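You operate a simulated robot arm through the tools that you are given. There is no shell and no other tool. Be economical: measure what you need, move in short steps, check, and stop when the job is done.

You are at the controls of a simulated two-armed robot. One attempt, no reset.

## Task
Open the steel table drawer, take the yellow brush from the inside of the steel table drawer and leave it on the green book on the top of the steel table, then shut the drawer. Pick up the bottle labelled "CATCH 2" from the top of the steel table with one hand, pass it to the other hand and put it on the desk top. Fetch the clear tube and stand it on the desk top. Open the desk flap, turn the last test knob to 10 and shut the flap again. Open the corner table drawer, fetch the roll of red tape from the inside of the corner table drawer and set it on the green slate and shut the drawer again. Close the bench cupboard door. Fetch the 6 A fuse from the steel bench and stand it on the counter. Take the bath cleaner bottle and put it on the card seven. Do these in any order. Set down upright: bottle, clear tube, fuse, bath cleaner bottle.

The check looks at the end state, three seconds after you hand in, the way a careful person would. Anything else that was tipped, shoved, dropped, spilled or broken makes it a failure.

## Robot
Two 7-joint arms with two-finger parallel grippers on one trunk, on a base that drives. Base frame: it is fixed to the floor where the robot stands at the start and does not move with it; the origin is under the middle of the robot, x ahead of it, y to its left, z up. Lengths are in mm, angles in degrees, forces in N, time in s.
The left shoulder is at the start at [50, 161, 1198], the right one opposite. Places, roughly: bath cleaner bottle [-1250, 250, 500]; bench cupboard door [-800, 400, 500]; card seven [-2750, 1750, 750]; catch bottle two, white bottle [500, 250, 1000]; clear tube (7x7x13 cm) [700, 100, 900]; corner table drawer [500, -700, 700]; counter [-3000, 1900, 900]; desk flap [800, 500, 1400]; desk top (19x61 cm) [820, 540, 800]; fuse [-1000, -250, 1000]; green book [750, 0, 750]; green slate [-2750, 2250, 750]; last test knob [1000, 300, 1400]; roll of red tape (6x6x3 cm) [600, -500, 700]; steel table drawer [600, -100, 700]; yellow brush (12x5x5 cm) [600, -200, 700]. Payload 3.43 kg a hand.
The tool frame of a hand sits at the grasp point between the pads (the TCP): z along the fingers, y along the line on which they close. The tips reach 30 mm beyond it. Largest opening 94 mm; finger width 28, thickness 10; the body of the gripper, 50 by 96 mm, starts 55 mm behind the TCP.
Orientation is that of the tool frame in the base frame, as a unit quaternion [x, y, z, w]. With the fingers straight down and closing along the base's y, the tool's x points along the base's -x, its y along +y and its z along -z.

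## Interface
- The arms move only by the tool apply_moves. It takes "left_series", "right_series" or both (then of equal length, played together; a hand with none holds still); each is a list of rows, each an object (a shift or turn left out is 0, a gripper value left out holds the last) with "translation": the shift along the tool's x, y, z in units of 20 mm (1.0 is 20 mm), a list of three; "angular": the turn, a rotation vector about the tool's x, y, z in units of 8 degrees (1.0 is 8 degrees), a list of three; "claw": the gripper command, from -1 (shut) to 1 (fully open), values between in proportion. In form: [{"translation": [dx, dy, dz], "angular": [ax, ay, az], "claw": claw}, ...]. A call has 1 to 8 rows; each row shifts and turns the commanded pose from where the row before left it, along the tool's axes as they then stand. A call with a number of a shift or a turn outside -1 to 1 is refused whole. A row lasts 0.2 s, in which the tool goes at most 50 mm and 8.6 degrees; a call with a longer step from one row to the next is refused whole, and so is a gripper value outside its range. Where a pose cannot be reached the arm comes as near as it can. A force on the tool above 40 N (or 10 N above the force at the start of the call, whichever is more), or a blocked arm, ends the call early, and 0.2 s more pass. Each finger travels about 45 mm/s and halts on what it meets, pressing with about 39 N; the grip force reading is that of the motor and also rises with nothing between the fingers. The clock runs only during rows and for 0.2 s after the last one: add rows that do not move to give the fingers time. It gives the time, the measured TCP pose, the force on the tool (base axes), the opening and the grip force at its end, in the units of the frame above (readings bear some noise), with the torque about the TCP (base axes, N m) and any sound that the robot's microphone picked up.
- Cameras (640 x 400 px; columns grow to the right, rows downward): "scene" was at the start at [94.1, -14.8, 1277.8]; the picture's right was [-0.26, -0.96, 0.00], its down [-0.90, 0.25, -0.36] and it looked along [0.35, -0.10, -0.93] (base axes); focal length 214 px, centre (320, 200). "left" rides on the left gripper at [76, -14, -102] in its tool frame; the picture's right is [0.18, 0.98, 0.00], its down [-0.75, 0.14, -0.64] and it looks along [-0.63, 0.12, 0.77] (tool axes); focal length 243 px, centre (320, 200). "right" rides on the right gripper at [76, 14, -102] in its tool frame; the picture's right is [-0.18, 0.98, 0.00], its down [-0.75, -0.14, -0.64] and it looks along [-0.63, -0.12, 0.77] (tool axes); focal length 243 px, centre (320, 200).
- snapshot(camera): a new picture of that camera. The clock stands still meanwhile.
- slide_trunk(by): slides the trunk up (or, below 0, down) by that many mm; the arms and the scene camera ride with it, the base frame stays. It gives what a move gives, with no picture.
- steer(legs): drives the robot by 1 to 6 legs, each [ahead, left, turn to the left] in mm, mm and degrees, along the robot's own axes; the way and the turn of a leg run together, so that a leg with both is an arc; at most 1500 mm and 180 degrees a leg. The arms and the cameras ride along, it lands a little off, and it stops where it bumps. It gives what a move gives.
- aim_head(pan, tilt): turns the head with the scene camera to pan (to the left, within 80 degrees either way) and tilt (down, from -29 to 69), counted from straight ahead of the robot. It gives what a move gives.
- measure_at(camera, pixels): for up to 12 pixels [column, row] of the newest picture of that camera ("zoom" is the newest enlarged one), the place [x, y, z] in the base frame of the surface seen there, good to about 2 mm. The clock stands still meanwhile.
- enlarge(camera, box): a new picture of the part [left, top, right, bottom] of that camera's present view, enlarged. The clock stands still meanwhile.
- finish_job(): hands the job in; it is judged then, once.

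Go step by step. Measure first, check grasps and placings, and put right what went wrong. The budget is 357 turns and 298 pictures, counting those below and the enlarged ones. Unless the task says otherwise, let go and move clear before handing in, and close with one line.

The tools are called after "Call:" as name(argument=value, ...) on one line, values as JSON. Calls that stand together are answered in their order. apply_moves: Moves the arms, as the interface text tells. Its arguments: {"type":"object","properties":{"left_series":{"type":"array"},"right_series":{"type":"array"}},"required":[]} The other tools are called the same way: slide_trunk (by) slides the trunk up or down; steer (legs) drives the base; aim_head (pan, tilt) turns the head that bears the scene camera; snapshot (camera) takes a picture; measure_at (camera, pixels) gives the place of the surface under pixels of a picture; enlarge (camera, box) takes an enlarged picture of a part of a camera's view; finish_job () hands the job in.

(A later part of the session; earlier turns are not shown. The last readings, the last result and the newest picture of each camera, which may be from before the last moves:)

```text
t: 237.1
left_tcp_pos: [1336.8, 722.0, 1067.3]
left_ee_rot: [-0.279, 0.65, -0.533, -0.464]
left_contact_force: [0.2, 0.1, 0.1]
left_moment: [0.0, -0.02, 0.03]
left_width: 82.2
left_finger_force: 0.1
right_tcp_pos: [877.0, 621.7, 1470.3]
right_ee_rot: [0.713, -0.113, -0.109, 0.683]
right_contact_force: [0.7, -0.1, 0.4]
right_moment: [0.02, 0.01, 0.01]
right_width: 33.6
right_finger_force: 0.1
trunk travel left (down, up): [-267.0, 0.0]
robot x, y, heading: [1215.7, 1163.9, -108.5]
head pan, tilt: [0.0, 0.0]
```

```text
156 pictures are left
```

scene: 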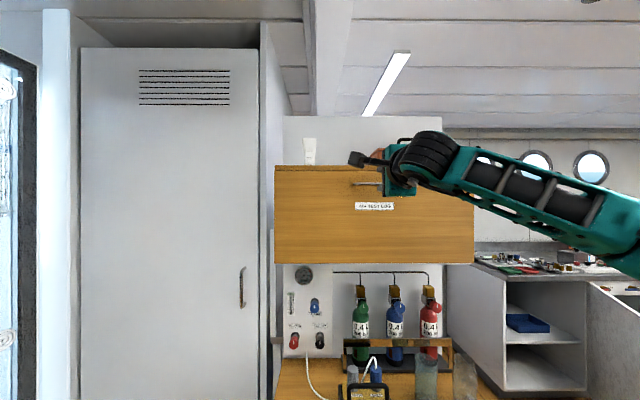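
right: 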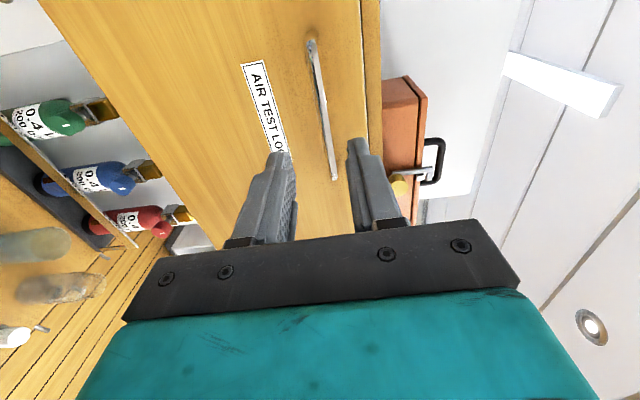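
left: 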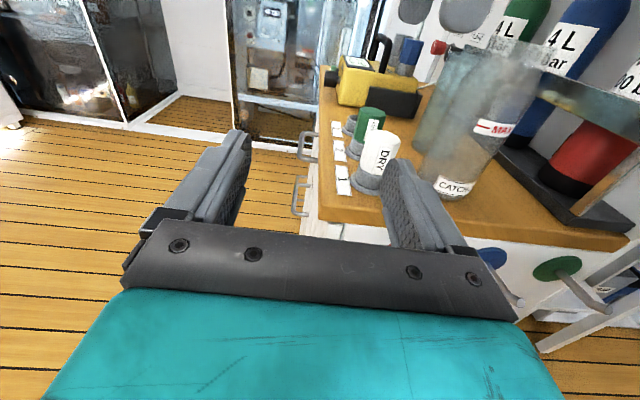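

Flap shut. Next the corner table drawer. I'll prepare the hands while here: left rolls back to vertical closing, right retreats and then turns tool-down.

Call:
steer(legs=[[0, -500, 0]])

Call:
apply_moves(left_series=[{"angular": [0, 0, -1]}, {"angular": [0, 0, -1]}, {"angular": [0, 0, -1]}, {"angular": [0, 0, -1]}, {"angular": [0, 0, -1]}, {"angular": [0, 0, -1]}, {"angular": [0, 0, -1]}, {"angular": [0, 0, -1]}], right_series=[{"translation": [0, -1, -1]}, {"translation": [0, -1, -1]}, {"translation": [0, -1, -1]}, {"translation": [0, -1, -0.5]}, {"translation": [0, -1, 0]}, {"translation": [0, -1, 0]}, {"translation": [0, -1, 0]}, {"translation": [0, -1, 0]}])

Call:
apply_moves(left_series=[{"angular": [0, 0, -1]}, {"angular": [0, 0, -1]}, {"angular": [0, 0, -1]}, {"angular": [0, 0, -1]}, {"angular": [0, 0, -1]}, {"angular": [0, 0, -1]}, {"angular": [0, 0, -0.4], "claw": 1}, {}], right_series=[{"angular": [1, 0, 0]}, {"angular": [1, 0, 0]}, {"angular": [1, 0, 0]}, {"angular": [1, 0, 0]}, {"angular": [1, 0, 0]}, {"angular": [1, 0, 0]}, {"angular": [1, 0, 0]}, {"angular": [1, 0, 0]}])

Call:
apply_moves(right_series=[{"angular": [1, 0, 0]}, {"angular": [1, 0, 0]}, {"angular": [1, 0, 0]}, {}])

```text
t: 240.0
left_tcp_pos: [856.8, 881.9, 1068.3]
left_ee_rot: [-0.278, 0.65, -0.533, -0.465]
left_contact_force: [0.4, 0.7, 1.2]
left_moment: [0.02, -0.01, 0.03]
left_width: 82.2
left_finger_force: 0.0
right_tcp_pos: [397.0, 782.6, 1469.9]
right_ee_rot: [0.712, -0.112, -0.11, 0.684]
right_contact_force: [-0.7, -0.9, 1.3]
right_moment: [-0.02, 0.0, 0.02]
right_width: 33.8
right_finger_force: 0.0
trunk travel left (down, up): [-267.0, 0.0]
robot x, y, heading: [737.7, 1325.4, -108.5]
head pan, tilt: [0.0, 0.0]
```

```text
t: 241.8
left_tcp_pos: [858.1, 882.4, 1069.4]
left_ee_rot: [0.581, -0.403, 0.205, 0.676]
left_contact_force: [-0.4, -0.6, -0.2]
left_moment: [0.03, 0.01, -0.01]
left_width: 82.5
left_finger_force: 0.0
right_tcp_pos: [422.3, 854.3, 1312.8]
right_ee_rot: [0.712, -0.113, -0.11, 0.684]
right_contact_force: [0.3, 0.8, -0.9]
right_moment: [-0.01, 0.02, 0.0]
right_width: 33.8
right_finger_force: 0.0
trunk travel left (down, up): [-267.0, 0.0]
robot x, y, heading: [741.4, 1323.2, -108.3]
head pan, tilt: [0.0, 0.0]
```

```text
t: 243.6
left_tcp_pos: [857.7, 882.0, 1067.8]
left_ee_rot: [0.698, -0.112, -0.108, 0.699]
left_contact_force: [-0.9, 0.3, 0.1]
left_moment: [0.03, 0.04, -0.02]
left_width: 94.1
left_finger_force: 0.0
right_tcp_pos: [422.7, 855.1, 1312.0]
right_ee_rot: [0.967, -0.154, -0.032, 0.201]
right_contact_force: [0.2, 0.1, 0.5]
right_moment: [-0.02, 0.0, 0.01]
right_width: 33.5
right_finger_force: 0.1
trunk travel left (down, up): [-267.0, 0.0]
robot x, y, heading: [740.7, 1329.4, -108.5]
head pan, tilt: [0.0, 0.0]
```

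```text
t: 244.6
left_tcp_pos: [857.1, 882.2, 1067.7]
left_ee_rot: [0.698, -0.113, -0.107, 0.699]
left_contact_force: [-0.8, -0.6, -0.1]
left_moment: [0.0, 0.02, 0.01]
left_width: 93.9
left_finger_force: 0.0
right_tcp_pos: [420.3, 855.9, 1313.3]
right_ee_rot: [0.987, -0.158, 0.0, -0.003]
right_contact_force: [-0.3, -0.7, 0.0]
right_moment: [0.0, -0.01, 0.02]
right_width: 33.7
right_finger_force: 0.2
trunk travel left (down, up): [-267.0, 0.0]
robot x, y, heading: [738.7, 1325.5, -108.5]
head pan, tilt: [0.0, 0.0]
```

Hands are ready. Drive around the partition back to the corner table.

Call:
steer(legs=[[0, -490, 0], [750, 0, 0], [500, 0, 0]])

Call:
aim_head(pan=30, tilt=35)

Call:
snapshot(camera="scene")

```text
t: 253.7
left_tcp_pos: [16.1, -134.6, 1068.1]
left_ee_rot: [0.699, -0.107, -0.101, 0.699]
left_contact_force: [0.9, 0.0, 0.5]
left_moment: [-0.01, 0.02, -0.01]
left_width: 94.0
left_finger_force: 0.0
right_tcp_pos: [-417.8, -170.2, 1312.7]
right_ee_rot: [0.989, -0.149, 0.001, -0.004]
right_contact_force: [0.1, -0.5, -1.2]
right_moment: [-0.01, 0.04, 0.03]
right_width: 33.7
right_finger_force: 0.0
trunk travel left (down, up): [-267.0, 0.0]
robot x, y, heading: [-108.1, 307.9, -107.4]
head pan, tilt: [0.0, 0.0]
```

```text
t: 254.7
left_tcp_pos: [16.3, -134.8, 1068.2]
left_ee_rot: [0.698, -0.107, -0.101, 0.7]
left_contact_force: [-0.2, 1.0, -0.8]
left_moment: [0.04, 0.03, 0.03]
left_width: 93.7
left_finger_force: 0.0
right_tcp_pos: [-419.0, -169.6, 1313.9]
right_ee_rot: [0.989, -0.149, -0.001, -0.004]
right_contact_force: [0.3, 0.0, -0.3]
right_moment: [0.02, 0.02, 0.0]
right_width: 33.9
right_finger_force: 0.0
trunk travel left (down, up): [-267.0, 0.0]
robot x, y, heading: [-105.9, 307.2, -107.4]
head pan, tilt: [30.0, 35.0]
```

```text
155 pictures are left
```

scene: 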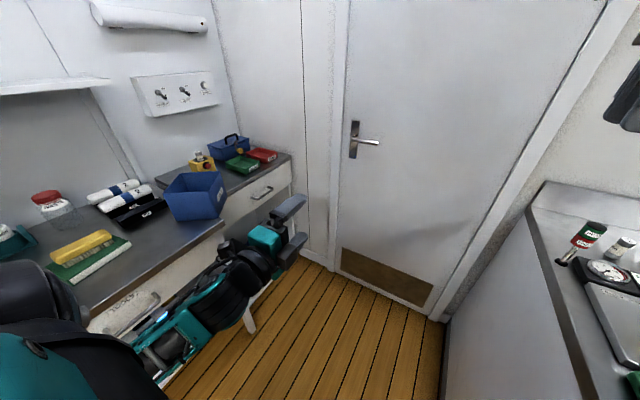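

Call:
measure_at(camera="scene", pixels=[[535, 215], [575, 380], [455, 300], [430, 305], [330, 262], [252, 192], [262, 192], [271, 187], [240, 215], [285, 180], [300, 240], [450, 330]])

Call:
enlarge(camera="scene", box=[150, 110, 330, 260])

```text
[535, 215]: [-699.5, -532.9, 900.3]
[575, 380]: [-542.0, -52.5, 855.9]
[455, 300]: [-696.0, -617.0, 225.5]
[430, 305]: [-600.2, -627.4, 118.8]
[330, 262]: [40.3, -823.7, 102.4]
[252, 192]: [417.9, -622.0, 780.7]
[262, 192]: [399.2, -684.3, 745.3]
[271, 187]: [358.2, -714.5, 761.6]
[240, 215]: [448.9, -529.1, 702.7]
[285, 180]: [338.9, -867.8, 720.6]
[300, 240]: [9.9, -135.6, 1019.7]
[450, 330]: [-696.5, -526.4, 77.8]
```

```text
2.67 times, centred on (240, 185) of scene
```

zoom: 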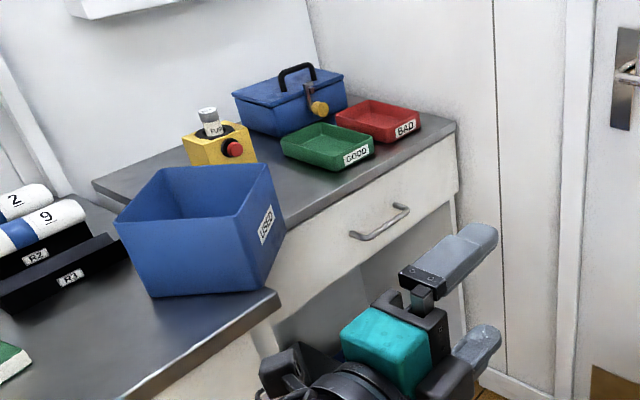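

The corner drawer needs the robot not too close to the right wall, so I'll swap roles: right hand for the handle, left for the tape. Reorient both hands.

Call:
apply_moves(left_series=[{"angular": [0.541, 0.541, -0.541]}, {"angular": [0.541, 0.541, -0.541]}, {"angular": [0.541, 0.541, -0.541]}, {"angular": [0.541, 0.541, -0.541]}, {"angular": [0.541, 0.541, -0.541]}, {"angular": [0.541, 0.541, -0.541]}, {"angular": [0.541, 0.541, -0.541]}, {"angular": [0.541, 0.541, -0.541]}], right_series=[{"angular": [-1, 0, 0], "claw": 1}, {"angular": [-1, 0, 0]}, {"angular": [-1, 0, 0]}, {"angular": [-1, 0, 0]}, {"angular": [-1, 0, 0]}, {"angular": [-1, 0, 0]}, {"angular": [-1, 0, 0]}, {"angular": [-1, 0, 0]}])

Call:
apply_moves(left_series=[{"angular": [0.541, 0.541, -0.541]}, {"angular": [0.541, 0.541, -0.541]}, {"angular": [0.541, 0.541, -0.541]}, {"angular": [0.541, 0.541, -0.541]}, {"angular": [0.541, 0.541, -0.541]}, {"angular": [0.541, 0.541, -0.541]}, {"angular": [0.541, 0.541, -0.541]}, {"angular": [0.541, 0.541, -0.541]}], right_series=[{"angular": [-1, 0, 0]}, {"angular": [-1, 0, 0]}, {"angular": [-1, 0, 0]}, {"angular": [-0.25, 0, 0]}, {}, {}, {}, {}])

Call:
measure_at(camera="zoom", pixels=[[358, 237], [368, 236], [380, 228], [395, 218], [405, 210], [340, 235], [415, 190], [285, 305], [455, 150]])

```text
t: 256.5
left_tcp_pos: [8.2, -156.5, 1045.9]
left_ee_rot: [0.868, 0.282, -0.057, 0.404]
left_contact_force: [0.3, -0.1, -0.8]
left_moment: [-0.02, 0.0, -0.02]
left_width: 94.2
left_finger_force: 0.0
left hand out of reach, approached as far as the arm can: row 1, 2, 3, 4
right_tcp_pos: [-419.1, -169.7, 1313.2]
right_ee_rot: [0.84, -0.126, -0.079, 0.522]
right_contact_force: [0.5, 0.3, -0.3]
right_moment: [0.01, 0.03, 0.03]
right_width: 94.2
right_finger_force: 0.0
trunk travel left (down, up): [-267.0, 0.0]
robot x, y, heading: [-109.3, 305.5, -107.4]
head pan, tilt: [30.0, 35.0]
```

```text
t: 257.4
left_tcp_pos: [69.2, -171.7, 1057.7]
left_ee_rot: [0.846, 0.432, 0.039, 0.31]
left_contact_force: [0.3, -0.3, -1.0]
left_moment: [0.01, 0.01, 0.02]
left_width: 94.0
left_finger_force: 0.2
left hand out of reach, approached as far as the arm can: row 4
right_tcp_pos: [-413.5, -169.5, 1312.6]
right_ee_rot: [0.711, -0.103, -0.103, 0.688]
right_contact_force: [0.6, -0.5, 0.4]
right_moment: [-0.02, 0.01, 0.01]
right_width: 94.0
right_finger_force: 0.1
trunk travel left (down, up): [-267.0, 0.0]
robot x, y, heading: [-112.6, 304.7, -107.6]
head pan, tilt: [30.0, 35.0]
stopped in row 4 (left hand): the arm was blocked; the commanded pose is now the measured one
```

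```text
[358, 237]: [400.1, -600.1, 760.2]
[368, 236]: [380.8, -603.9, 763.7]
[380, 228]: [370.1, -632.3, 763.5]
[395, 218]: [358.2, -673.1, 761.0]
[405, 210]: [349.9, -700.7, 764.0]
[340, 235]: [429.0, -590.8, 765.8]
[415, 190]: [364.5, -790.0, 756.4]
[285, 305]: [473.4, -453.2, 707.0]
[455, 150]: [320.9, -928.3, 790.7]
```

The left arm jammed a bit; I'll continue its rotation after repositioning. Drive ahead 260, turn left to heading -18.

Call:
steer(legs=[[250, 0, 0], [0, 0, 89.5]])

Call:
apply_moves(left_series=[{"angular": [0.541, 0.541, -0.541]}, {"angular": [0.541, 0.541, -0.541]}, {"angular": [0.541, 0.541, -0.541]}, {"angular": [0.541, 0.541, -0.541]}, {"angular": [0.541, 0.541, -0.541]}])

Call:
snapshot(camera="left")

Call:
aim_head(pan=0, tilt=45)

Call:
snapshot(camera="scene")

```text
t: 263.1
left_tcp_pos: [290.1, 252.0, 1058.3]
left_ee_rot: [0.286, 0.905, 0.248, 0.192]
left_contact_force: [-0.6, 0.2, -0.2]
left_moment: [0.0, 0.01, 0.02]
left_width: 94.1
left_finger_force: 0.0
right_tcp_pos: [294.7, -230.3, 1311.5]
right_ee_rot: [0.573, 0.433, 0.418, 0.556]
right_contact_force: [-0.6, 0.4, 0.4]
right_moment: [0.01, 0.04, 0.02]
right_width: 94.1
right_finger_force: 0.0
trunk travel left (down, up): [-267.0, 0.0]
robot x, y, heading: [-186.5, 68.7, -17.1]
head pan, tilt: [30.0, 35.0]
```

```text
t: 264.3
left_tcp_pos: [326.4, 285.0, 1033.8]
left_ee_rot: [0.089, 0.992, 0.089, 0.006]
left_contact_force: [-0.3, -0.4, -0.4]
left_moment: [-0.02, -0.03, -0.02]
left_width: 93.9
left_finger_force: 0.1
left hand out of reach, approached as far as the arm can: row 3, 4, 5
right_tcp_pos: [293.8, -229.7, 1312.4]
right_ee_rot: [0.573, 0.434, 0.418, 0.556]
right_contact_force: [0.1, -1.8, 0.1]
right_moment: [0.0, 0.0, -0.02]
right_width: 94.2
right_finger_force: 0.0
trunk travel left (down, up): [-267.0, 0.0]
robot x, y, heading: [-185.3, 67.9, -16.7]
head pan, tilt: [30.0, 35.0]
```

```text
153 pictures are left
```

left: 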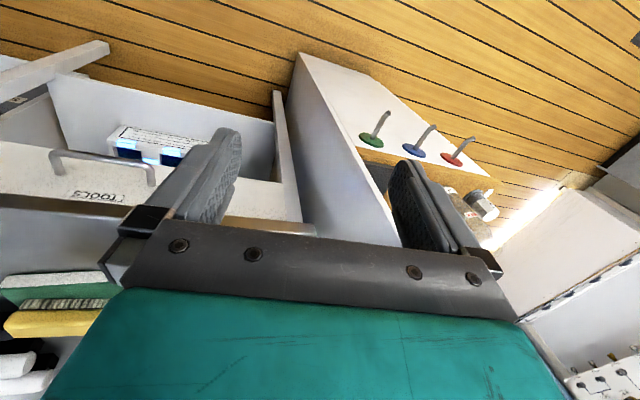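

```text
t: 265.2
left_tcp_pos: [326.1, 285.2, 1033.9]
left_ee_rot: [0.088, 0.992, 0.088, 0.006]
left_contact_force: [-0.9, 1.5, 0.5]
left_moment: [0.01, 0.03, 0.0]
left_width: 93.9
left_finger_force: 0.0
right_tcp_pos: [293.8, -230.6, 1312.3]
right_ee_rot: [0.573, 0.433, 0.418, 0.556]
right_contact_force: [-0.1, 0.2, 0.3]
right_moment: [-0.02, -0.02, 0.0]
right_width: 94.1
right_finger_force: 0.1
trunk travel left (down, up): [-267.0, 0.0]
robot x, y, heading: [-183.9, 70.5, -16.6]
head pan, tilt: [0.0, 45.0]
```

```text
152 pictures are left
```

scene: 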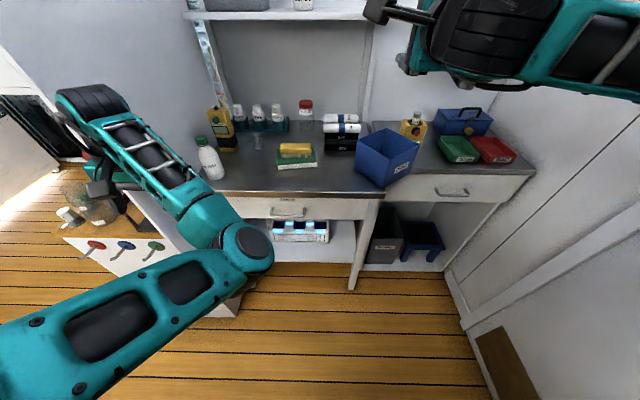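

Something clear at (95,205) on the desk end deserves a closer look.

Call:
enlarge(camera="scene", box=[30, 130, 190, 260])

Call:
measure_at(camera="zoom", pixels=[[240, 290], [270, 310], [200, 250], [140, 350], [330, 200], [300, 260]])

```text
3.08 times, centred on (110, 195) of scene
```

zoom: 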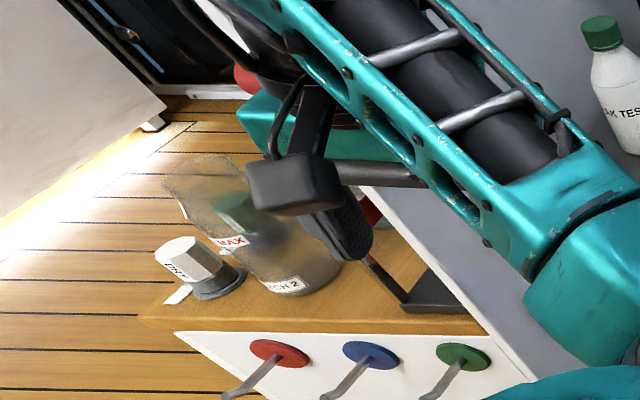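

```text
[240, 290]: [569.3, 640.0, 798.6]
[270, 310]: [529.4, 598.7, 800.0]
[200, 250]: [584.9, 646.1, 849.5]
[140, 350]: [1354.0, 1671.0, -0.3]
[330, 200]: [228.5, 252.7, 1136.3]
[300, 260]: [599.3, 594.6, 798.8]
```

It's only wide-angle lean; the bottle stands. Now strafe right and lower the trunk.

Call:
steer(legs=[[0, -450, -1.5]])

Call:
slide_trunk(by=-200)

Call:
snapshot(camera="scene")

```text
t: 266.8
left_tcp_pos: [318.2, 201.5, 1034.3]
left_ee_rot: [0.094, 0.992, 0.09, 0.008]
left_contact_force: [0.0, 0.7, -0.1]
left_moment: [-0.01, 0.0, 0.0]
left_width: 93.9
left_finger_force: 0.0
right_tcp_pos: [278.6, -314.7, 1312.4]
right_ee_rot: [0.575, 0.429, 0.415, 0.56]
right_contact_force: [-0.2, -0.3, 0.7]
right_moment: [0.01, -0.06, 0.03]
right_width: 93.8
right_finger_force: 0.1
trunk travel left (down, up): [-267.0, 0.0]
robot x, y, heading: [-194.0, -11.0, -17.5]
head pan, tilt: [0.0, 45.0]
stopped in leg 1: the robot was blocked; the commanded pose is now the measured one
```

```text
t: 268.9
left_tcp_pos: [318.1, 200.6, 835.1]
left_ee_rot: [0.093, 0.992, 0.09, 0.008]
left_contact_force: [-0.4, -0.3, -0.1]
left_moment: [0.06, 0.03, -0.02]
left_width: 94.1
left_finger_force: 0.0
right_tcp_pos: [278.1, -313.4, 1112.0]
right_ee_rot: [0.576, 0.429, 0.414, 0.559]
right_contact_force: [-0.2, 0.4, -0.8]
right_moment: [-0.01, 0.02, 0.02]
right_width: 94.2
right_finger_force: 0.2
trunk travel left (down, up): [-67.0, 200.0]
robot x, y, heading: [-193.1, -6.6, -17.6]
head pan, tilt: [0.0, 45.0]
```

```text
150 pictures are left
```

scene: 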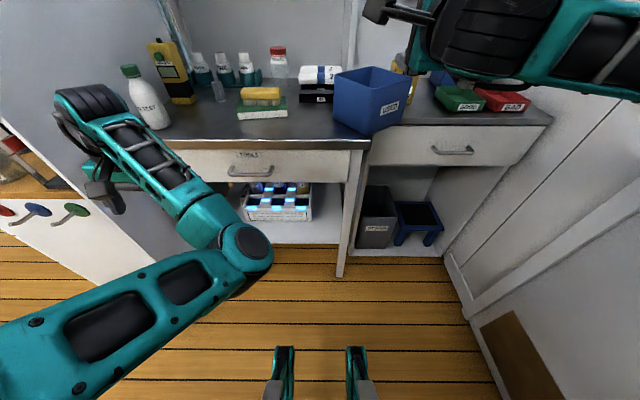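

The bench blocks strafing here; go ahead 160 first, then right.

Call:
steer(legs=[[150, 0, 0], [0, -400, 0]])

Call:
snapshot(camera="scene")

```text
t: 271.7
left_tcp_pos: [384.0, -76.7, 834.6]
left_ee_rot: [0.095, 0.992, 0.085, 0.011]
left_contact_force: [0.3, 0.2, -0.7]
left_moment: [0.02, 0.0, 0.01]
left_width: 94.2
left_finger_force: 0.1
right_tcp_pos: [345.7, -575.4, 1109.1]
right_ee_rot: [0.57, 0.441, 0.417, 0.553]
right_contact_force: [0.2, 0.2, -0.4]
right_moment: [0.02, 0.0, 0.01]
right_width: 93.6
right_finger_force: 0.1
trunk travel left (down, up): [-67.0, 200.0]
robot x, y, heading: [-131.3, -289.0, -17.5]
head pan, tilt: [0.0, 45.0]
stopped in leg 2: the robot was blocked; the commanded pose is now the measured one
```

```text
149 pictures are left
```

scene: 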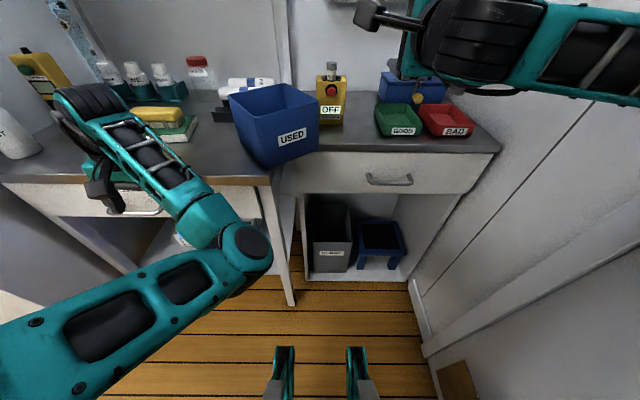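

Blocked by the wall side, but this spot suits: the handle is 190 mm to the right. Raise and level the left hand, then drive ahead.

Call:
apply_moves(left_series=[{"angular": [0.61, 0, 0.46], "translation": [0, 0, -1]}, {"angular": [0.61, 0, 0.46], "translation": [0, 0, -1]}, {"translation": [0.5, 0, -1]}, {"translation": [0.5, 0, -1]}, {"translation": [0, 0, -1]}, {"translation": [0, 0, -1]}, {"translation": [0, 0, -1]}, {"translation": [0, 0, -1]}], right_series=[{"translation": [0, -1, -0.5]}, {"translation": [0, -1, -0.5]}, {"translation": [0, -1, -0.5]}, {"translation": [0, -1, 0]}, {"translation": [0, -1, 0]}, {"translation": [0, -1, 0]}, {"translation": [0, -1, 0]}, {"translation": [0, -1, 0]}])

Call:
snapshot(camera="scene")

```text
t: 273.5
left_tcp_pos: [384.5, -61.6, 990.2]
left_ee_rot: [0.16, 0.987, 0.005, -0.005]
left_contact_force: [-0.2, -0.3, 0.8]
left_moment: [-0.02, -0.02, 0.0]
left_width: 94.1
left_finger_force: 0.1
left hand out of reach, approached as far as the arm can: row 1, 2, 3, 4, 7
right_tcp_pos: [314.1, -535.6, 969.7]
right_ee_rot: [0.577, 0.438, 0.414, 0.551]
right_contact_force: [-0.8, 0.0, -0.1]
right_moment: [0.01, 0.02, 0.01]
right_width: 93.9
right_finger_force: 0.0
right hand out of reach, approached as far as the arm can: row 4, 5, 6, 7, 8
trunk travel left (down, up): [-67.0, 200.0]
robot x, y, heading: [-132.1, -289.8, -17.6]
head pan, tilt: [0.0, 45.0]
```

```text
148 pictures are left
```

scene: 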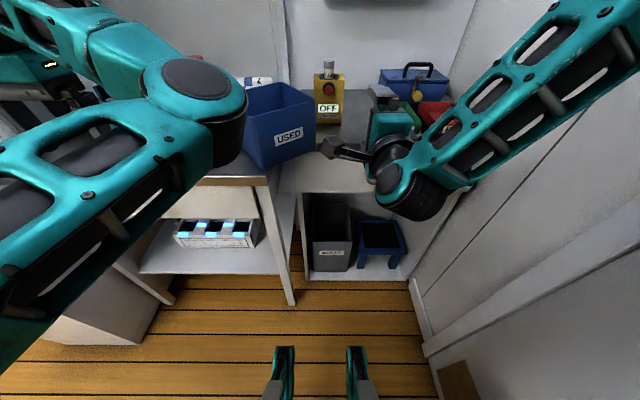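

Lower the trunk fully, then bring the right hand down in front of the corner drawer.

Call:
slide_trunk(by=-60)

Call:
apply_moves(right_series=[{"translation": [-0.6, -1, 0]}, {"translation": [-0.6, -1, 0]}, {"translation": [-0.6, -1, 0]}, {"translation": [-0.6, -1, 0]}, {"translation": [-0.6, -1, 0]}, {"translation": [-0.6, -1, 0]}, {"translation": [-0.6, -0.8, 0]}])

Call:
snapshot(camera="right")

```text
t: 274.5
left_tcp_pos: [384.1, -62.3, 931.2]
left_ee_rot: [0.159, 0.987, 0.005, -0.005]
left_contact_force: [-0.6, -0.5, 0.4]
left_moment: [0.01, 0.01, -0.02]
left_width: 93.8
left_finger_force: 0.0
right_tcp_pos: [313.8, -536.5, 910.3]
right_ee_rot: [0.578, 0.438, 0.414, 0.551]
right_contact_force: [-0.2, -0.2, -0.6]
right_moment: [0.02, 0.02, -0.01]
right_width: 94.0
right_finger_force: 0.0
trunk travel left (down, up): [-7.0, 260.0]
robot x, y, heading: [-129.1, -293.5, -17.7]
head pan, tilt: [0.0, 45.0]
```

```text
t: 276.1
left_tcp_pos: [385.5, -62.8, 931.0]
left_ee_rot: [0.159, 0.987, 0.005, -0.005]
left_contact_force: [-0.7, -0.7, -0.3]
left_moment: [0.01, 0.02, 0.01]
left_width: 94.3
left_finger_force: 0.0
right_tcp_pos: [284.0, -500.2, 833.8]
right_ee_rot: [0.578, 0.437, 0.413, 0.551]
right_contact_force: [0.4, 0.3, 0.2]
right_moment: [0.01, -0.02, -0.01]
right_width: 93.9
right_finger_force: 0.0
right hand out of reach, approached as far as the arm can: row 1, 2, 3, 4, 5, 6, 7
trunk travel left (down, up): [-7.0, 260.0]
robot x, y, heading: [-124.6, -296.0, -17.8]
head pan, tilt: [0.0, 45.0]
```

```text
147 pictures are left
```

right: 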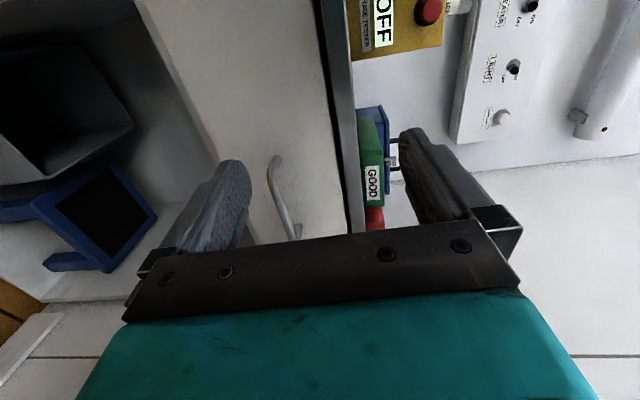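

The right arm's roll is awkward at this height. I'll roll it 180° (camera to the right), the mirror of what worked for the left.

Call:
apply_moves(right_series=[{"angular": [0, 0, -1]}, {"angular": [0, 0, -1]}, {"angular": [0, 0, -1]}, {"angular": [0, 0, -1]}, {"angular": [0, 0, -1]}, {"angular": [0, 0, -1]}, {"angular": [0, 0, -1]}, {"angular": [0, 0, -1]}])

Call:
apply_moves(right_series=[{"angular": [0, 0, -1]}, {"angular": [0, 0, -1]}, {"angular": [0, 0, -1]}, {"angular": [0, 0, -1]}, {"angular": [0, 0, -1]}, {"angular": [0, 0, -1]}, {"angular": [0, 0, -1]}, {"angular": [0, 0, -1]}])

Call:
apply_moves(right_series=[{"angular": [0, 0, -1]}, {"angular": [0, 0, -1]}, {"angular": [0, 0, -1]}, {"angular": [0, 0, -1]}, {"angular": [0, 0, -1]}, {"angular": [0, 0, -1]}, {"angular": [0, 0, -0.5]}])

```text
t: 277.9
left_tcp_pos: [383.8, -61.9, 931.1]
left_ee_rot: [0.16, 0.987, 0.005, -0.006]
left_contact_force: [0.2, 0.2, 0.2]
left_moment: [-0.02, 0.0, 0.02]
left_width: 94.3
left_finger_force: 0.1
right_tcp_pos: [284.5, -499.5, 833.6]
right_ee_rot: [0.257, 0.678, 0.057, 0.686]
right_contact_force: [-0.2, 0.8, 0.3]
right_moment: [-0.01, 0.01, 0.0]
right_width: 94.0
right_finger_force: 0.0
trunk travel left (down, up): [-7.0, 260.0]
robot x, y, heading: [-128.1, -294.3, -17.7]
head pan, tilt: [0.0, 45.0]
```

```text
t: 279.7
left_tcp_pos: [385.3, -63.0, 930.4]
left_ee_rot: [0.159, 0.987, 0.005, -0.006]
left_contact_force: [-0.4, 0.8, 0.6]
left_moment: [0.02, -0.02, 0.03]
left_width: 94.0
left_finger_force: 0.0
right_tcp_pos: [283.2, -499.0, 834.0]
right_ee_rot: [-0.142, 0.711, -0.315, 0.612]
right_contact_force: [-0.1, -0.1, 0.1]
right_moment: [-0.01, 0.04, -0.02]
right_width: 94.0
right_finger_force: 0.0
trunk travel left (down, up): [-7.0, 260.0]
robot x, y, heading: [-127.6, -291.0, -17.7]
head pan, tilt: [0.0, 45.0]
```

```text
t: 281.3
left_tcp_pos: [384.3, -61.6, 930.7]
left_ee_rot: [0.159, 0.987, 0.005, -0.005]
left_contact_force: [-0.6, 0.9, 0.4]
left_moment: [0.04, -0.02, 0.02]
left_width: 94.2
left_finger_force: 0.1
right_tcp_pos: [285.1, -499.5, 834.3]
right_ee_rot: [-0.439, 0.577, -0.551, 0.412]
right_contact_force: [-0.4, 0.5, 0.7]
right_moment: [0.01, -0.01, -0.01]
right_width: 93.8
right_finger_force: 0.1
trunk travel left (down, up): [-7.0, 260.0]
robot x, y, heading: [-128.6, -291.4, -17.9]
head pan, tilt: [0.0, 45.0]
```

Now move right 124 and down 66 (y_t now points down).

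Call:
apply_moves(right_series=[{"translation": [0.5, 0.9, 0]}, {"translation": [0.8, 0.9, 0]}, {"translation": [0.8, 0.9, 0]}, {"translation": [0.8, 0.6, 0]}, {"translation": [0.8, 0, 0.5]}, {"translation": [0.8, 0, 0.5]}, {"translation": [0.8, 0, 0.5]}, {"translation": [0.8, 0, 0.5]}])

Call:
snapshot(camera="right")

Call:
snapshot(camera="scene")

```text
t: 283.1
left_tcp_pos: [384.9, -62.0, 932.1]
left_ee_rot: [0.159, 0.987, 0.005, -0.005]
left_contact_force: [-0.6, 0.3, 1.3]
left_moment: [0.0, -0.03, 0.04]
left_width: 94.2
left_finger_force: 0.0
right_tcp_pos: [283.6, -502.4, 839.0]
right_ee_rot: [-0.438, 0.579, -0.551, 0.411]
right_contact_force: [0.6, -0.2, 0.8]
right_moment: [0.02, -0.01, 0.02]
right_width: 94.1
right_finger_force: 0.0
right hand out of reach, approached as far as the arm can: row 1, 2, 3, 4, 5, 6, 7, 8
trunk travel left (down, up): [-7.0, 260.0]
robot x, y, heading: [-127.2, -291.1, -17.7]
head pan, tilt: [0.0, 45.0]
```

```text
146 pictures are left
```

right: 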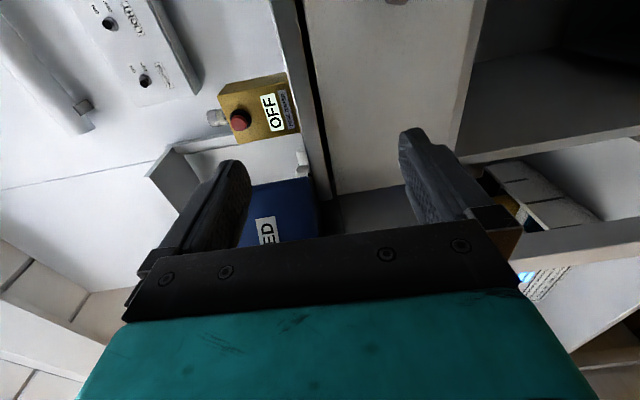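

```text
145 pictures are left
```

scene: 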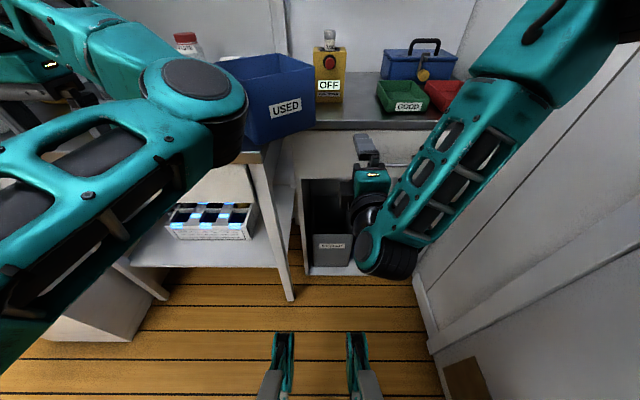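

The right arm is stuck in an awkward posture for a horizontal grip. Instead I'll hook the handle with a tool-down hand (one finger behind the bar). Rotate the right hand down.

Call:
slide_trunk(by=120)

Call:
apply_moves(right_series=[{"angular": [-1, 0, 0], "translation": [0, -1, 0]}, {"angular": [-1, 0, 0], "translation": [0, -1, 0]}, {"angular": [-1, 0, 0]}, {"angular": [-1, 0, 0]}, {"angular": [-1, 0, 0]}, {"angular": [-1, 0, 0]}, {"angular": [-1, 0, 0]}, {"angular": [-1, 0, 0]}])

Call:
apply_moves(right_series=[{"angular": [-1, 0, 0]}, {"angular": [-1, 0, 0]}, {"angular": [-0.9, 0, 0]}, {}])

Call:
snapshot(camera="scene")

```text
t: 284.6
left_tcp_pos: [384.4, -62.3, 1051.7]
left_ee_rot: [0.159, 0.987, 0.005, -0.005]
left_contact_force: [0.6, -0.1, 0.4]
left_moment: [0.02, 0.03, 0.02]
left_width: 94.1
left_finger_force: 0.0
right_tcp_pos: [283.4, -502.6, 959.5]
right_ee_rot: [-0.438, 0.578, -0.552, 0.412]
right_contact_force: [-0.3, 0.4, -0.2]
right_moment: [0.04, 0.01, 0.02]
right_width: 93.9
right_finger_force: 0.1
trunk travel left (down, up): [-127.0, 140.0]
robot x, y, heading: [-128.7, -291.9, -17.8]
head pan, tilt: [0.0, 45.0]
```

```text
t: 286.4
left_tcp_pos: [385.4, -62.9, 1050.8]
left_ee_rot: [0.159, 0.987, 0.005, -0.005]
left_contact_force: [0.8, 0.3, -0.1]
left_moment: [0.0, 0.0, 0.03]
left_width: 93.8
left_finger_force: 0.1
right_tcp_pos: [288.8, -503.8, 1000.1]
right_ee_rot: [-0.567, 0.753, -0.268, 0.199]
right_contact_force: [-0.3, 0.1, -0.2]
right_moment: [0.0, 0.04, -0.01]
right_width: 94.0
right_finger_force: 0.1
right hand out of reach, approached as far as the arm can: row 7, 8
trunk travel left (down, up): [-127.0, 140.0]
robot x, y, heading: [-130.4, -295.2, -17.5]
head pan, tilt: [0.0, 45.0]
```

```text
t: 287.4
left_tcp_pos: [385.7, -62.2, 1051.9]
left_ee_rot: [0.159, 0.987, 0.005, -0.006]
left_contact_force: [0.5, -1.3, 0.4]
left_moment: [0.02, 0.01, -0.03]
left_width: 94.2
left_finger_force: 0.2
right_tcp_pos: [285.8, -514.2, 999.5]
right_ee_rot: [-0.573, 0.759, -0.249, 0.184]
right_contact_force: [-0.1, -0.5, 0.3]
right_moment: [-0.01, 0.0, -0.01]
right_width: 93.9
right_finger_force: 0.0
right hand out of reach, approached as far as the arm can: row 1, 2, 3
trunk travel left (down, up): [-127.0, 140.0]
robot x, y, heading: [-129.1, -292.2, -18.0]
head pan, tilt: [0.0, 45.0]
```

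```text
144 pictures are left
```

scene: 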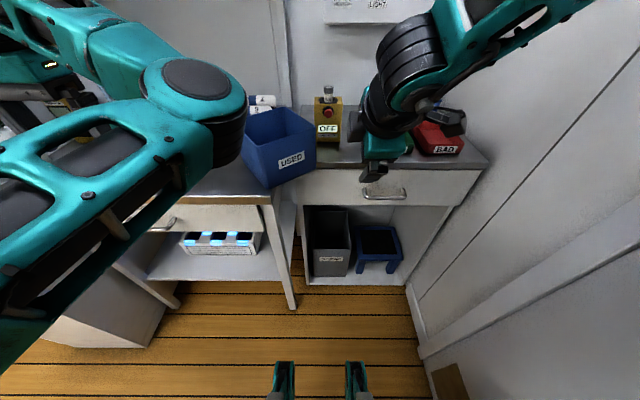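

The wrist is at a limit with the camera to the right; roll it back +180° (camera left), where tool-down worked before.

Call:
apply_moves(right_series=[{"angular": [0, 0, 1]}, {"angular": [0, 0, 1]}, {"angular": [0, 0, 1]}, {"angular": [0, 0, 1]}, {"angular": [0, 0, 1]}, {"angular": [0, 0, 1]}, {"angular": [0, 0, 1]}, {"angular": [0, 0, 1]}])

Call:
apply_moves(right_series=[{"angular": [0, 0, 1]}, {"angular": [0, 0, 1]}, {"angular": [0, 0, 1]}, {"angular": [0, 0, 1]}, {"angular": [0, 0, 1]}, {"angular": [0, 0, 1]}, {"angular": [0, 0, 1]}, {"angular": [0, 0, 1]}])

Call:
apply_moves(right_series=[{"angular": [0, 0, 1]}, {"angular": [0, 0, 1]}, {"angular": [0, 0, 1]}, {"angular": [0, 0, 1]}, {"angular": [0, 0, 1]}, {"angular": [0, 0, 1]}, {"angular": [0, 0, 0.5]}, {}])

```text
t: 289.2
left_tcp_pos: [386.4, -62.9, 1052.6]
left_ee_rot: [0.159, 0.987, 0.006, -0.005]
left_contact_force: [0.3, 0.9, -0.9]
left_moment: [0.0, -0.03, 0.01]
left_width: 94.1
left_finger_force: 0.1
right_tcp_pos: [285.3, -513.1, 1000.6]
right_ee_rot: [-0.082, 0.947, -0.113, 0.289]
right_contact_force: [0.6, 1.0, -0.4]
right_moment: [0.03, -0.02, 0.0]
right_width: 94.0
right_finger_force: 0.1
trunk travel left (down, up): [-127.0, 140.0]
robot x, y, heading: [-128.5, -295.1, -17.8]
head pan, tilt: [0.0, 45.0]
```

```text
t: 291.0
left_tcp_pos: [385.1, -61.0, 1051.5]
left_ee_rot: [0.159, 0.987, 0.006, -0.005]
left_contact_force: [0.5, 0.2, 0.2]
left_moment: [-0.03, 0.02, 0.01]
left_width: 94.3
left_finger_force: 0.2
right_tcp_pos: [284.6, -514.7, 999.5]
right_ee_rot: [0.433, 0.846, 0.056, 0.305]
right_contact_force: [0.2, -0.3, 0.4]
right_moment: [0.0, 0.01, 0.02]
right_width: 93.8
right_finger_force: 0.0
trunk travel left (down, up): [-127.0, 140.0]
robot x, y, heading: [-128.8, -291.2, -17.6]
head pan, tilt: [0.0, 45.0]
```

```text
t: 292.8
left_tcp_pos: [384.5, -63.0, 1051.2]
left_ee_rot: [0.159, 0.987, 0.005, -0.005]
left_contact_force: [-0.2, 0.1, 0.2]
left_moment: [0.02, -0.02, 0.01]
left_width: 93.8
left_finger_force: 0.0
right_tcp_pos: [284.9, -513.5, 999.3]
right_ee_rot: [0.76, 0.571, 0.184, 0.25]
right_contact_force: [0.3, 0.1, 0.6]
right_moment: [0.0, 0.01, 0.01]
right_width: 93.8
right_finger_force: 0.0
trunk travel left (down, up): [-127.0, 140.0]
robot x, y, heading: [-129.3, -291.1, -17.9]
head pan, tilt: [0.0, 45.0]
```

Call:
apply_moves(right_series=[{"angular": [1, 0, 0]}, {"angular": [1, 0, 0]}, {"angular": [1, 0, 0]}, {"angular": [1, 0, 0]}, {"angular": [0.52, 0, 0]}, {}])

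Call:
aim_head(pan=-5, tilt=50)

Call:
snapshot(camera="scene")

```text
t: 294.2
left_tcp_pos: [384.6, -61.7, 1051.4]
left_ee_rot: [0.159, 0.987, 0.005, -0.006]
left_contact_force: [0.1, -0.1, -0.5]
left_moment: [-0.03, 0.0, 0.02]
left_width: 94.1
left_finger_force: 0.1
right_tcp_pos: [283.8, -513.4, 1000.4]
right_ee_rot: [0.799, 0.601, -0.004, 0.0]
right_contact_force: [0.0, -0.4, 0.0]
right_moment: [0.05, -0.02, 0.04]
right_width: 94.5
right_finger_force: 0.1
trunk travel left (down, up): [-127.0, 140.0]
robot x, y, heading: [-129.5, -292.0, -17.9]
head pan, tilt: [0.0, 45.0]
```

```text
t: 294.9
left_tcp_pos: [384.8, -61.4, 1052.3]
left_ee_rot: [0.16, 0.987, 0.005, -0.005]
left_contact_force: [-0.3, -0.7, -0.4]
left_moment: [0.0, -0.01, -0.01]
left_width: 94.2
left_finger_force: 0.1
right_tcp_pos: [284.4, -512.8, 1000.2]
right_ee_rot: [0.8, 0.6, -0.003, 0.0]
right_contact_force: [0.2, -0.5, 0.0]
right_moment: [-0.01, 0.0, 0.0]
right_width: 94.0
right_finger_force: 0.0
trunk travel left (down, up): [-127.0, 140.0]
robot x, y, heading: [-131.6, -293.9, -17.7]
head pan, tilt: [-5.0, 50.0]
```

```text
143 pictures are left
```

scene: 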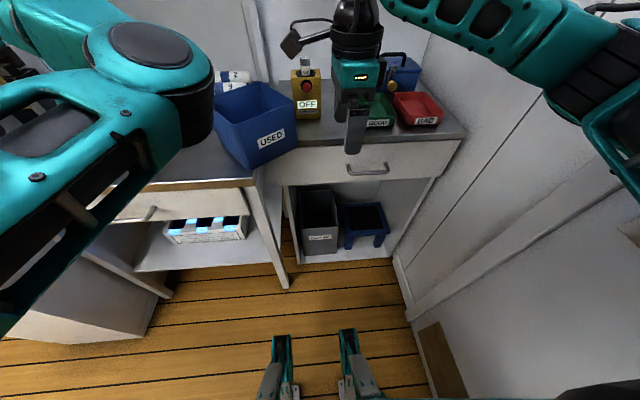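

Right hand is tool-down again. Measure the corner handle in this view.

Call:
measure_at(camera="scene", pixels=[[350, 173], [360, 173], [370, 172], [380, 171], [386, 166], [347, 165], [330, 175], [405, 165], [300, 148], [460, 140], [340, 145], [420, 138]])

```text
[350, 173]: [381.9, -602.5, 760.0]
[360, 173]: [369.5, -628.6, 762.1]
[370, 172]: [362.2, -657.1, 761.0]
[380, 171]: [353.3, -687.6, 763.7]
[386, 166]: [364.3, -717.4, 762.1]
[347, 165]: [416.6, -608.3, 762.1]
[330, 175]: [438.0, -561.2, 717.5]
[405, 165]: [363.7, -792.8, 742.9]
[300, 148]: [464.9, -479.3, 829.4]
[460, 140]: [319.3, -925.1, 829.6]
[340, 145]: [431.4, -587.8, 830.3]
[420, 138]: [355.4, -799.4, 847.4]
```

Plan: drop the far finger between bar (ahead 546) and face (590), i.e. TCP at (334,-639,775). Drive ahead 60, align, descend.

Call:
steer(legs=[[60, 0, 0]])

Call:
apply_moves(right_series=[{"translation": [-1, 0.2, 0]}, {"translation": [-1, 0.2, 0]}, {"translation": [-1, 0.2, 0]}, {"translation": [-1, 0.2, 0]}, {"translation": [-1, 0.2, 0]}, {"translation": [-0.3, 0, 1]}, {"translation": [0, 0, 1]}, {"translation": [0, 0, 1]}])

Call:
snapshot(camera="right")

```text
t: 295.9
left_tcp_pos: [441.6, -80.6, 1050.5]
left_ee_rot: [0.16, 0.987, 0.006, -0.005]
left_contact_force: [0.0, -0.1, 0.5]
left_moment: [-0.01, 0.0, -0.02]
left_width: 94.0
left_finger_force: 0.1
right_tcp_pos: [341.6, -532.4, 999.6]
right_ee_rot: [0.799, 0.601, -0.002, 0.001]
right_contact_force: [0.0, -0.3, 0.1]
right_moment: [0.06, 0.0, 0.02]
right_width: 94.0
right_finger_force: 0.0
trunk travel left (down, up): [-127.0, 140.0]
robot x, y, heading: [-71.9, -311.9, -18.3]
head pan, tilt: [-5.0, 50.0]
```

```text
t: 297.7
left_tcp_pos: [442.2, -78.1, 1050.9]
left_ee_rot: [0.159, 0.987, 0.003, -0.005]
left_contact_force: [1.0, -0.1, -0.5]
left_moment: [0.02, 0.0, -0.01]
left_width: 93.9
left_finger_force: 0.0
right_tcp_pos: [331.9, -637.6, 941.4]
right_ee_rot: [0.799, 0.601, -0.003, 0.002]
right_contact_force: [0.9, 0.1, 0.2]
right_moment: [-0.01, 0.01, 0.01]
right_width: 94.1
right_finger_force: 0.1
trunk travel left (down, up): [-127.0, 140.0]
robot x, y, heading: [-68.9, -306.7, -17.7]
head pan, tilt: [-5.0, 50.0]
```

```text
142 pictures are left
```

right: 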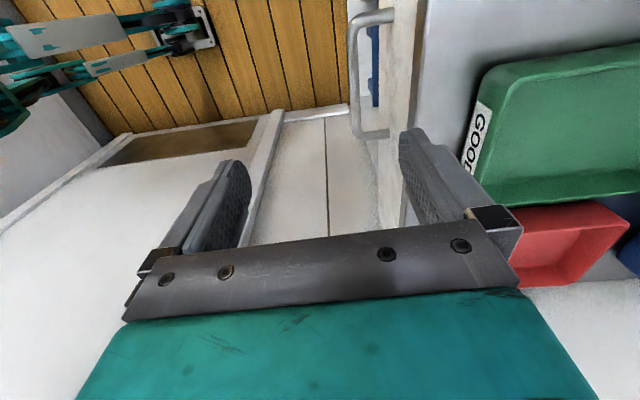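

Descend 120 and check.

Call:
apply_moves(right_series=[{"translation": [0, 0, 1]}, {"translation": [0, 0, 1]}, {"translation": [0, 0, 1]}, {"translation": [0, 0, 1]}, {"translation": [0, 0, 1]}, {"translation": [0, 0, 1]}])

Call:
snapshot(camera="right")

Call:
snapshot(camera="scene")

```text
t: 299.1
left_tcp_pos: [441.2, -81.3, 1052.4]
left_ee_rot: [0.159, 0.987, 0.006, -0.005]
left_contact_force: [0.6, -0.2, 0.0]
left_moment: [-0.01, 0.01, 0.02]
left_width: 94.0
left_finger_force: 0.0
right_tcp_pos: [329.3, -641.1, 819.5]
right_ee_rot: [0.8, 0.6, -0.004, 0.002]
right_contact_force: [1.1, 1.1, 0.3]
right_moment: [-0.01, 0.02, 0.02]
right_width: 94.2
right_finger_force: 0.0
trunk travel left (down, up): [-127.0, 140.0]
robot x, y, heading: [-74.6, -311.4, -17.9]
head pan, tilt: [-5.0, 50.0]
```

```text
141 pictures are left
```

right: 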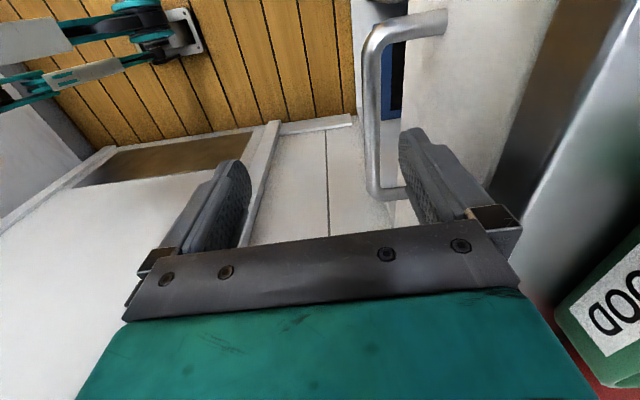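

```text
140 pictures are left
```

scene: 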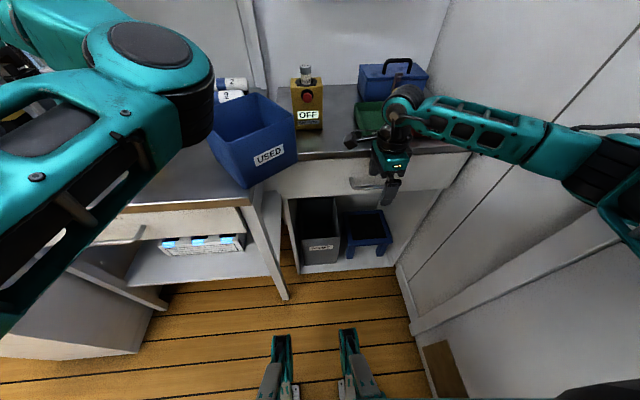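

Geometry agrees with numbers; descend 45 more.

Call:
apply_moves(right_series=[{"translation": [0, 0.1, 0.8]}, {"translation": [0, 0.1, 0.8]}, {"translation": [0, 0, 0.7]}])

Call:
snapshot(camera="right")

```text
t: 299.9
left_tcp_pos: [441.3, -82.2, 1052.3]
left_ee_rot: [0.159, 0.987, 0.005, -0.006]
left_contact_force: [0.7, -0.3, 0.0]
left_moment: [-0.03, -0.02, -0.05]
left_width: 94.0
left_finger_force: 0.0
right_tcp_pos: [334.3, -642.6, 774.8]
right_ee_rot: [0.799, 0.601, -0.004, 0.001]
right_contact_force: [-0.8, -0.7, 0.2]
right_moment: [0.0, -0.02, 0.0]
right_width: 94.0
right_finger_force: 0.1
trunk travel left (down, up): [-127.0, 140.0]
robot x, y, heading: [-72.3, -312.9, -17.7]
head pan, tilt: [-5.0, 50.0]
```

```text
139 pictures are left
```

right: 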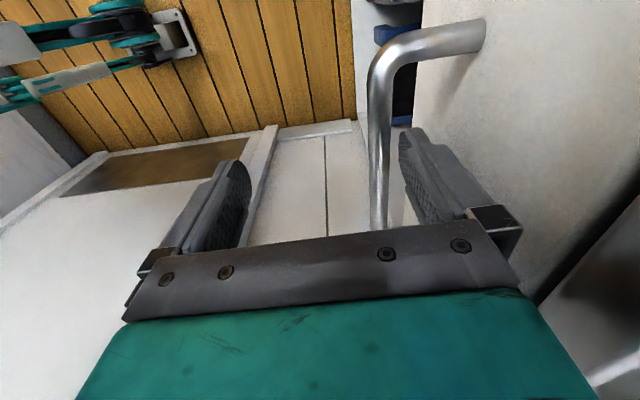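

The far finger is behind the bar. Pull by driving back 190.

Call:
steer(legs=[[-190, 0, 0]])

Call:
aim_head(pan=-10, tilt=45)

Call:
snapshot(camera="scene")

```text
t: 301.4
left_tcp_pos: [271.1, -30.2, 1044.5]
left_ee_rot: [0.159, 0.987, 0.009, -0.013]
left_contact_force: [-1.0, 0.2, 0.4]
left_moment: [0.01, 0.0, -0.02]
left_width: 93.8
left_finger_force: 0.0
right_tcp_pos: [155.3, -571.9, 755.7]
right_ee_rot: [0.793, 0.609, -0.007, -0.019]
right_contact_force: [-0.2, -0.3, -0.6]
right_moment: [-0.01, 0.01, 0.02]
right_width: 94.2
right_finger_force: 0.1
trunk travel left (down, up): [-127.0, 140.0]
robot x, y, heading: [-251.4, -249.7, -18.0]
head pan, tilt: [-5.0, 50.0]
```

```text
t: 302.1
left_tcp_pos: [266.4, -28.3, 1049.0]
left_ee_rot: [0.158, 0.987, 0.01, -0.01]
left_contact_force: [-0.9, 0.2, -0.3]
left_moment: [0.0, 0.01, -0.02]
left_width: 94.2
left_finger_force: 0.0
right_tcp_pos: [152.6, -567.8, 758.1]
right_ee_rot: [0.79, 0.613, -0.006, -0.021]
right_contact_force: [-0.5, -0.4, -0.7]
right_moment: [0.0, -0.01, 0.02]
right_width: 94.0
right_finger_force: 0.0
trunk travel left (down, up): [-127.0, 140.0]
robot x, y, heading: [-251.1, -252.3, -17.8]
head pan, tilt: [-10.0, 45.0]
```

```text
138 pictures are left
```

scene: 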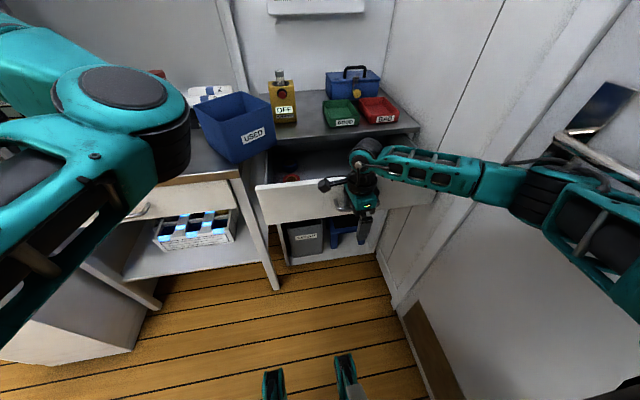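

Call:
enlarge(camera="scene", box=[230, 110, 450, 260])

Call:
measure_at(camera="scene", pixels=[[262, 186], [300, 182], [335, 182], [290, 178], [290, 160], [400, 185], [345, 200], [310, 170], [420, 125], [280, 135]])

```text
2.67 times, centred on (340, 185) of scene
```

zoom: 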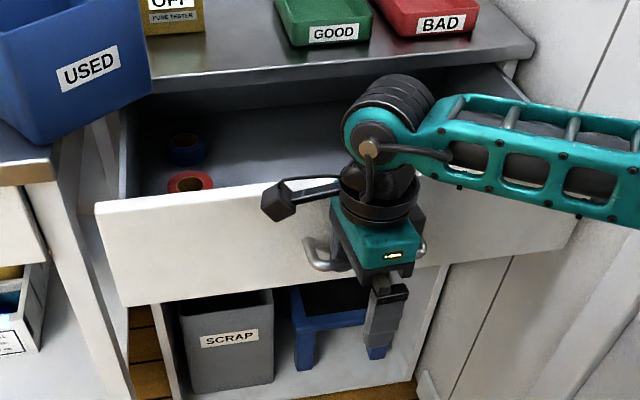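

```text
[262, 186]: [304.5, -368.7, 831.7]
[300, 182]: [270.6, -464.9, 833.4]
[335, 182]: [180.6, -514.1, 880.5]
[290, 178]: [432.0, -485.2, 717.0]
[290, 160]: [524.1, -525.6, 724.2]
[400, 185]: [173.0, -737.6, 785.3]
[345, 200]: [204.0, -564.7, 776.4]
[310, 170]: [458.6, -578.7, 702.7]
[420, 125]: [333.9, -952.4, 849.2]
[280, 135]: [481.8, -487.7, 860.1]
```

The drawer is 185 mm out; a red roll is visible at zoom (190,182). Pull 80 mm more with the arm.

Call:
apply_moves(right_series=[{"translation": [0, -0.8, 0]}, {"translation": [0, -0.8, 0]}, {"translation": [0, -0.8, 0]}, {"translation": [0, -0.8, 0]}, {"translation": [0, -0.8, 0]}])

Call:
enlarge(camera="scene", box=[230, 110, 450, 260])

Call:
measure_at(camera="zoom", pixels=[[115, 210], [250, 200], [190, 180], [175, 185], [205, 185], [190, 170], [190, 150], [175, 145], [200, 140], [150, 130], [135, 195]])

```text
t: 302.7
left_tcp_pos: [265.5, -19.0, 1052.1]
left_ee_rot: [0.156, 0.988, 0.007, -0.007]
left_contact_force: [0.0, -0.3, -1.0]
left_moment: [0.0, 0.01, -0.01]
left_width: 94.1
left_finger_force: 0.1
right_tcp_pos: [124.8, -544.4, 758.3]
right_ee_rot: [0.786, 0.617, -0.013, -0.019]
right_contact_force: [-5.6, -12.7, -2.2]
right_moment: [-0.07, 0.22, -0.75]
right_width: 92.6
right_finger_force: 0.1
trunk travel left (down, up): [-127.0, 140.0]
robot x, y, heading: [-248.4, -247.6, -17.3]
head pan, tilt: [-10.0, 45.0]
stopped in row 3 (right hand): the force on the tool passed its limit (the readings are from after the stop); the commanded pose is now the measured one
```

```text
2.67 times, centred on (340, 185) of scene
```

zoom: 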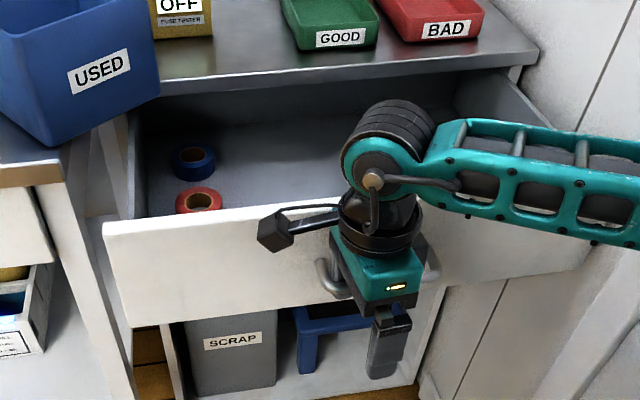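

```text
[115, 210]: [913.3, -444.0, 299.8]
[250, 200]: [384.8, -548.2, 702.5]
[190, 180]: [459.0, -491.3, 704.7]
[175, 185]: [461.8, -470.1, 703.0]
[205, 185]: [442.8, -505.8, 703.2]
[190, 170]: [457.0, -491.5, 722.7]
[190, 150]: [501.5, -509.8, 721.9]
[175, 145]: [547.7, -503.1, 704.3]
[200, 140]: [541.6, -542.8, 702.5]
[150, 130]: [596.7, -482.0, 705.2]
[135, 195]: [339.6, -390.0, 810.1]
```

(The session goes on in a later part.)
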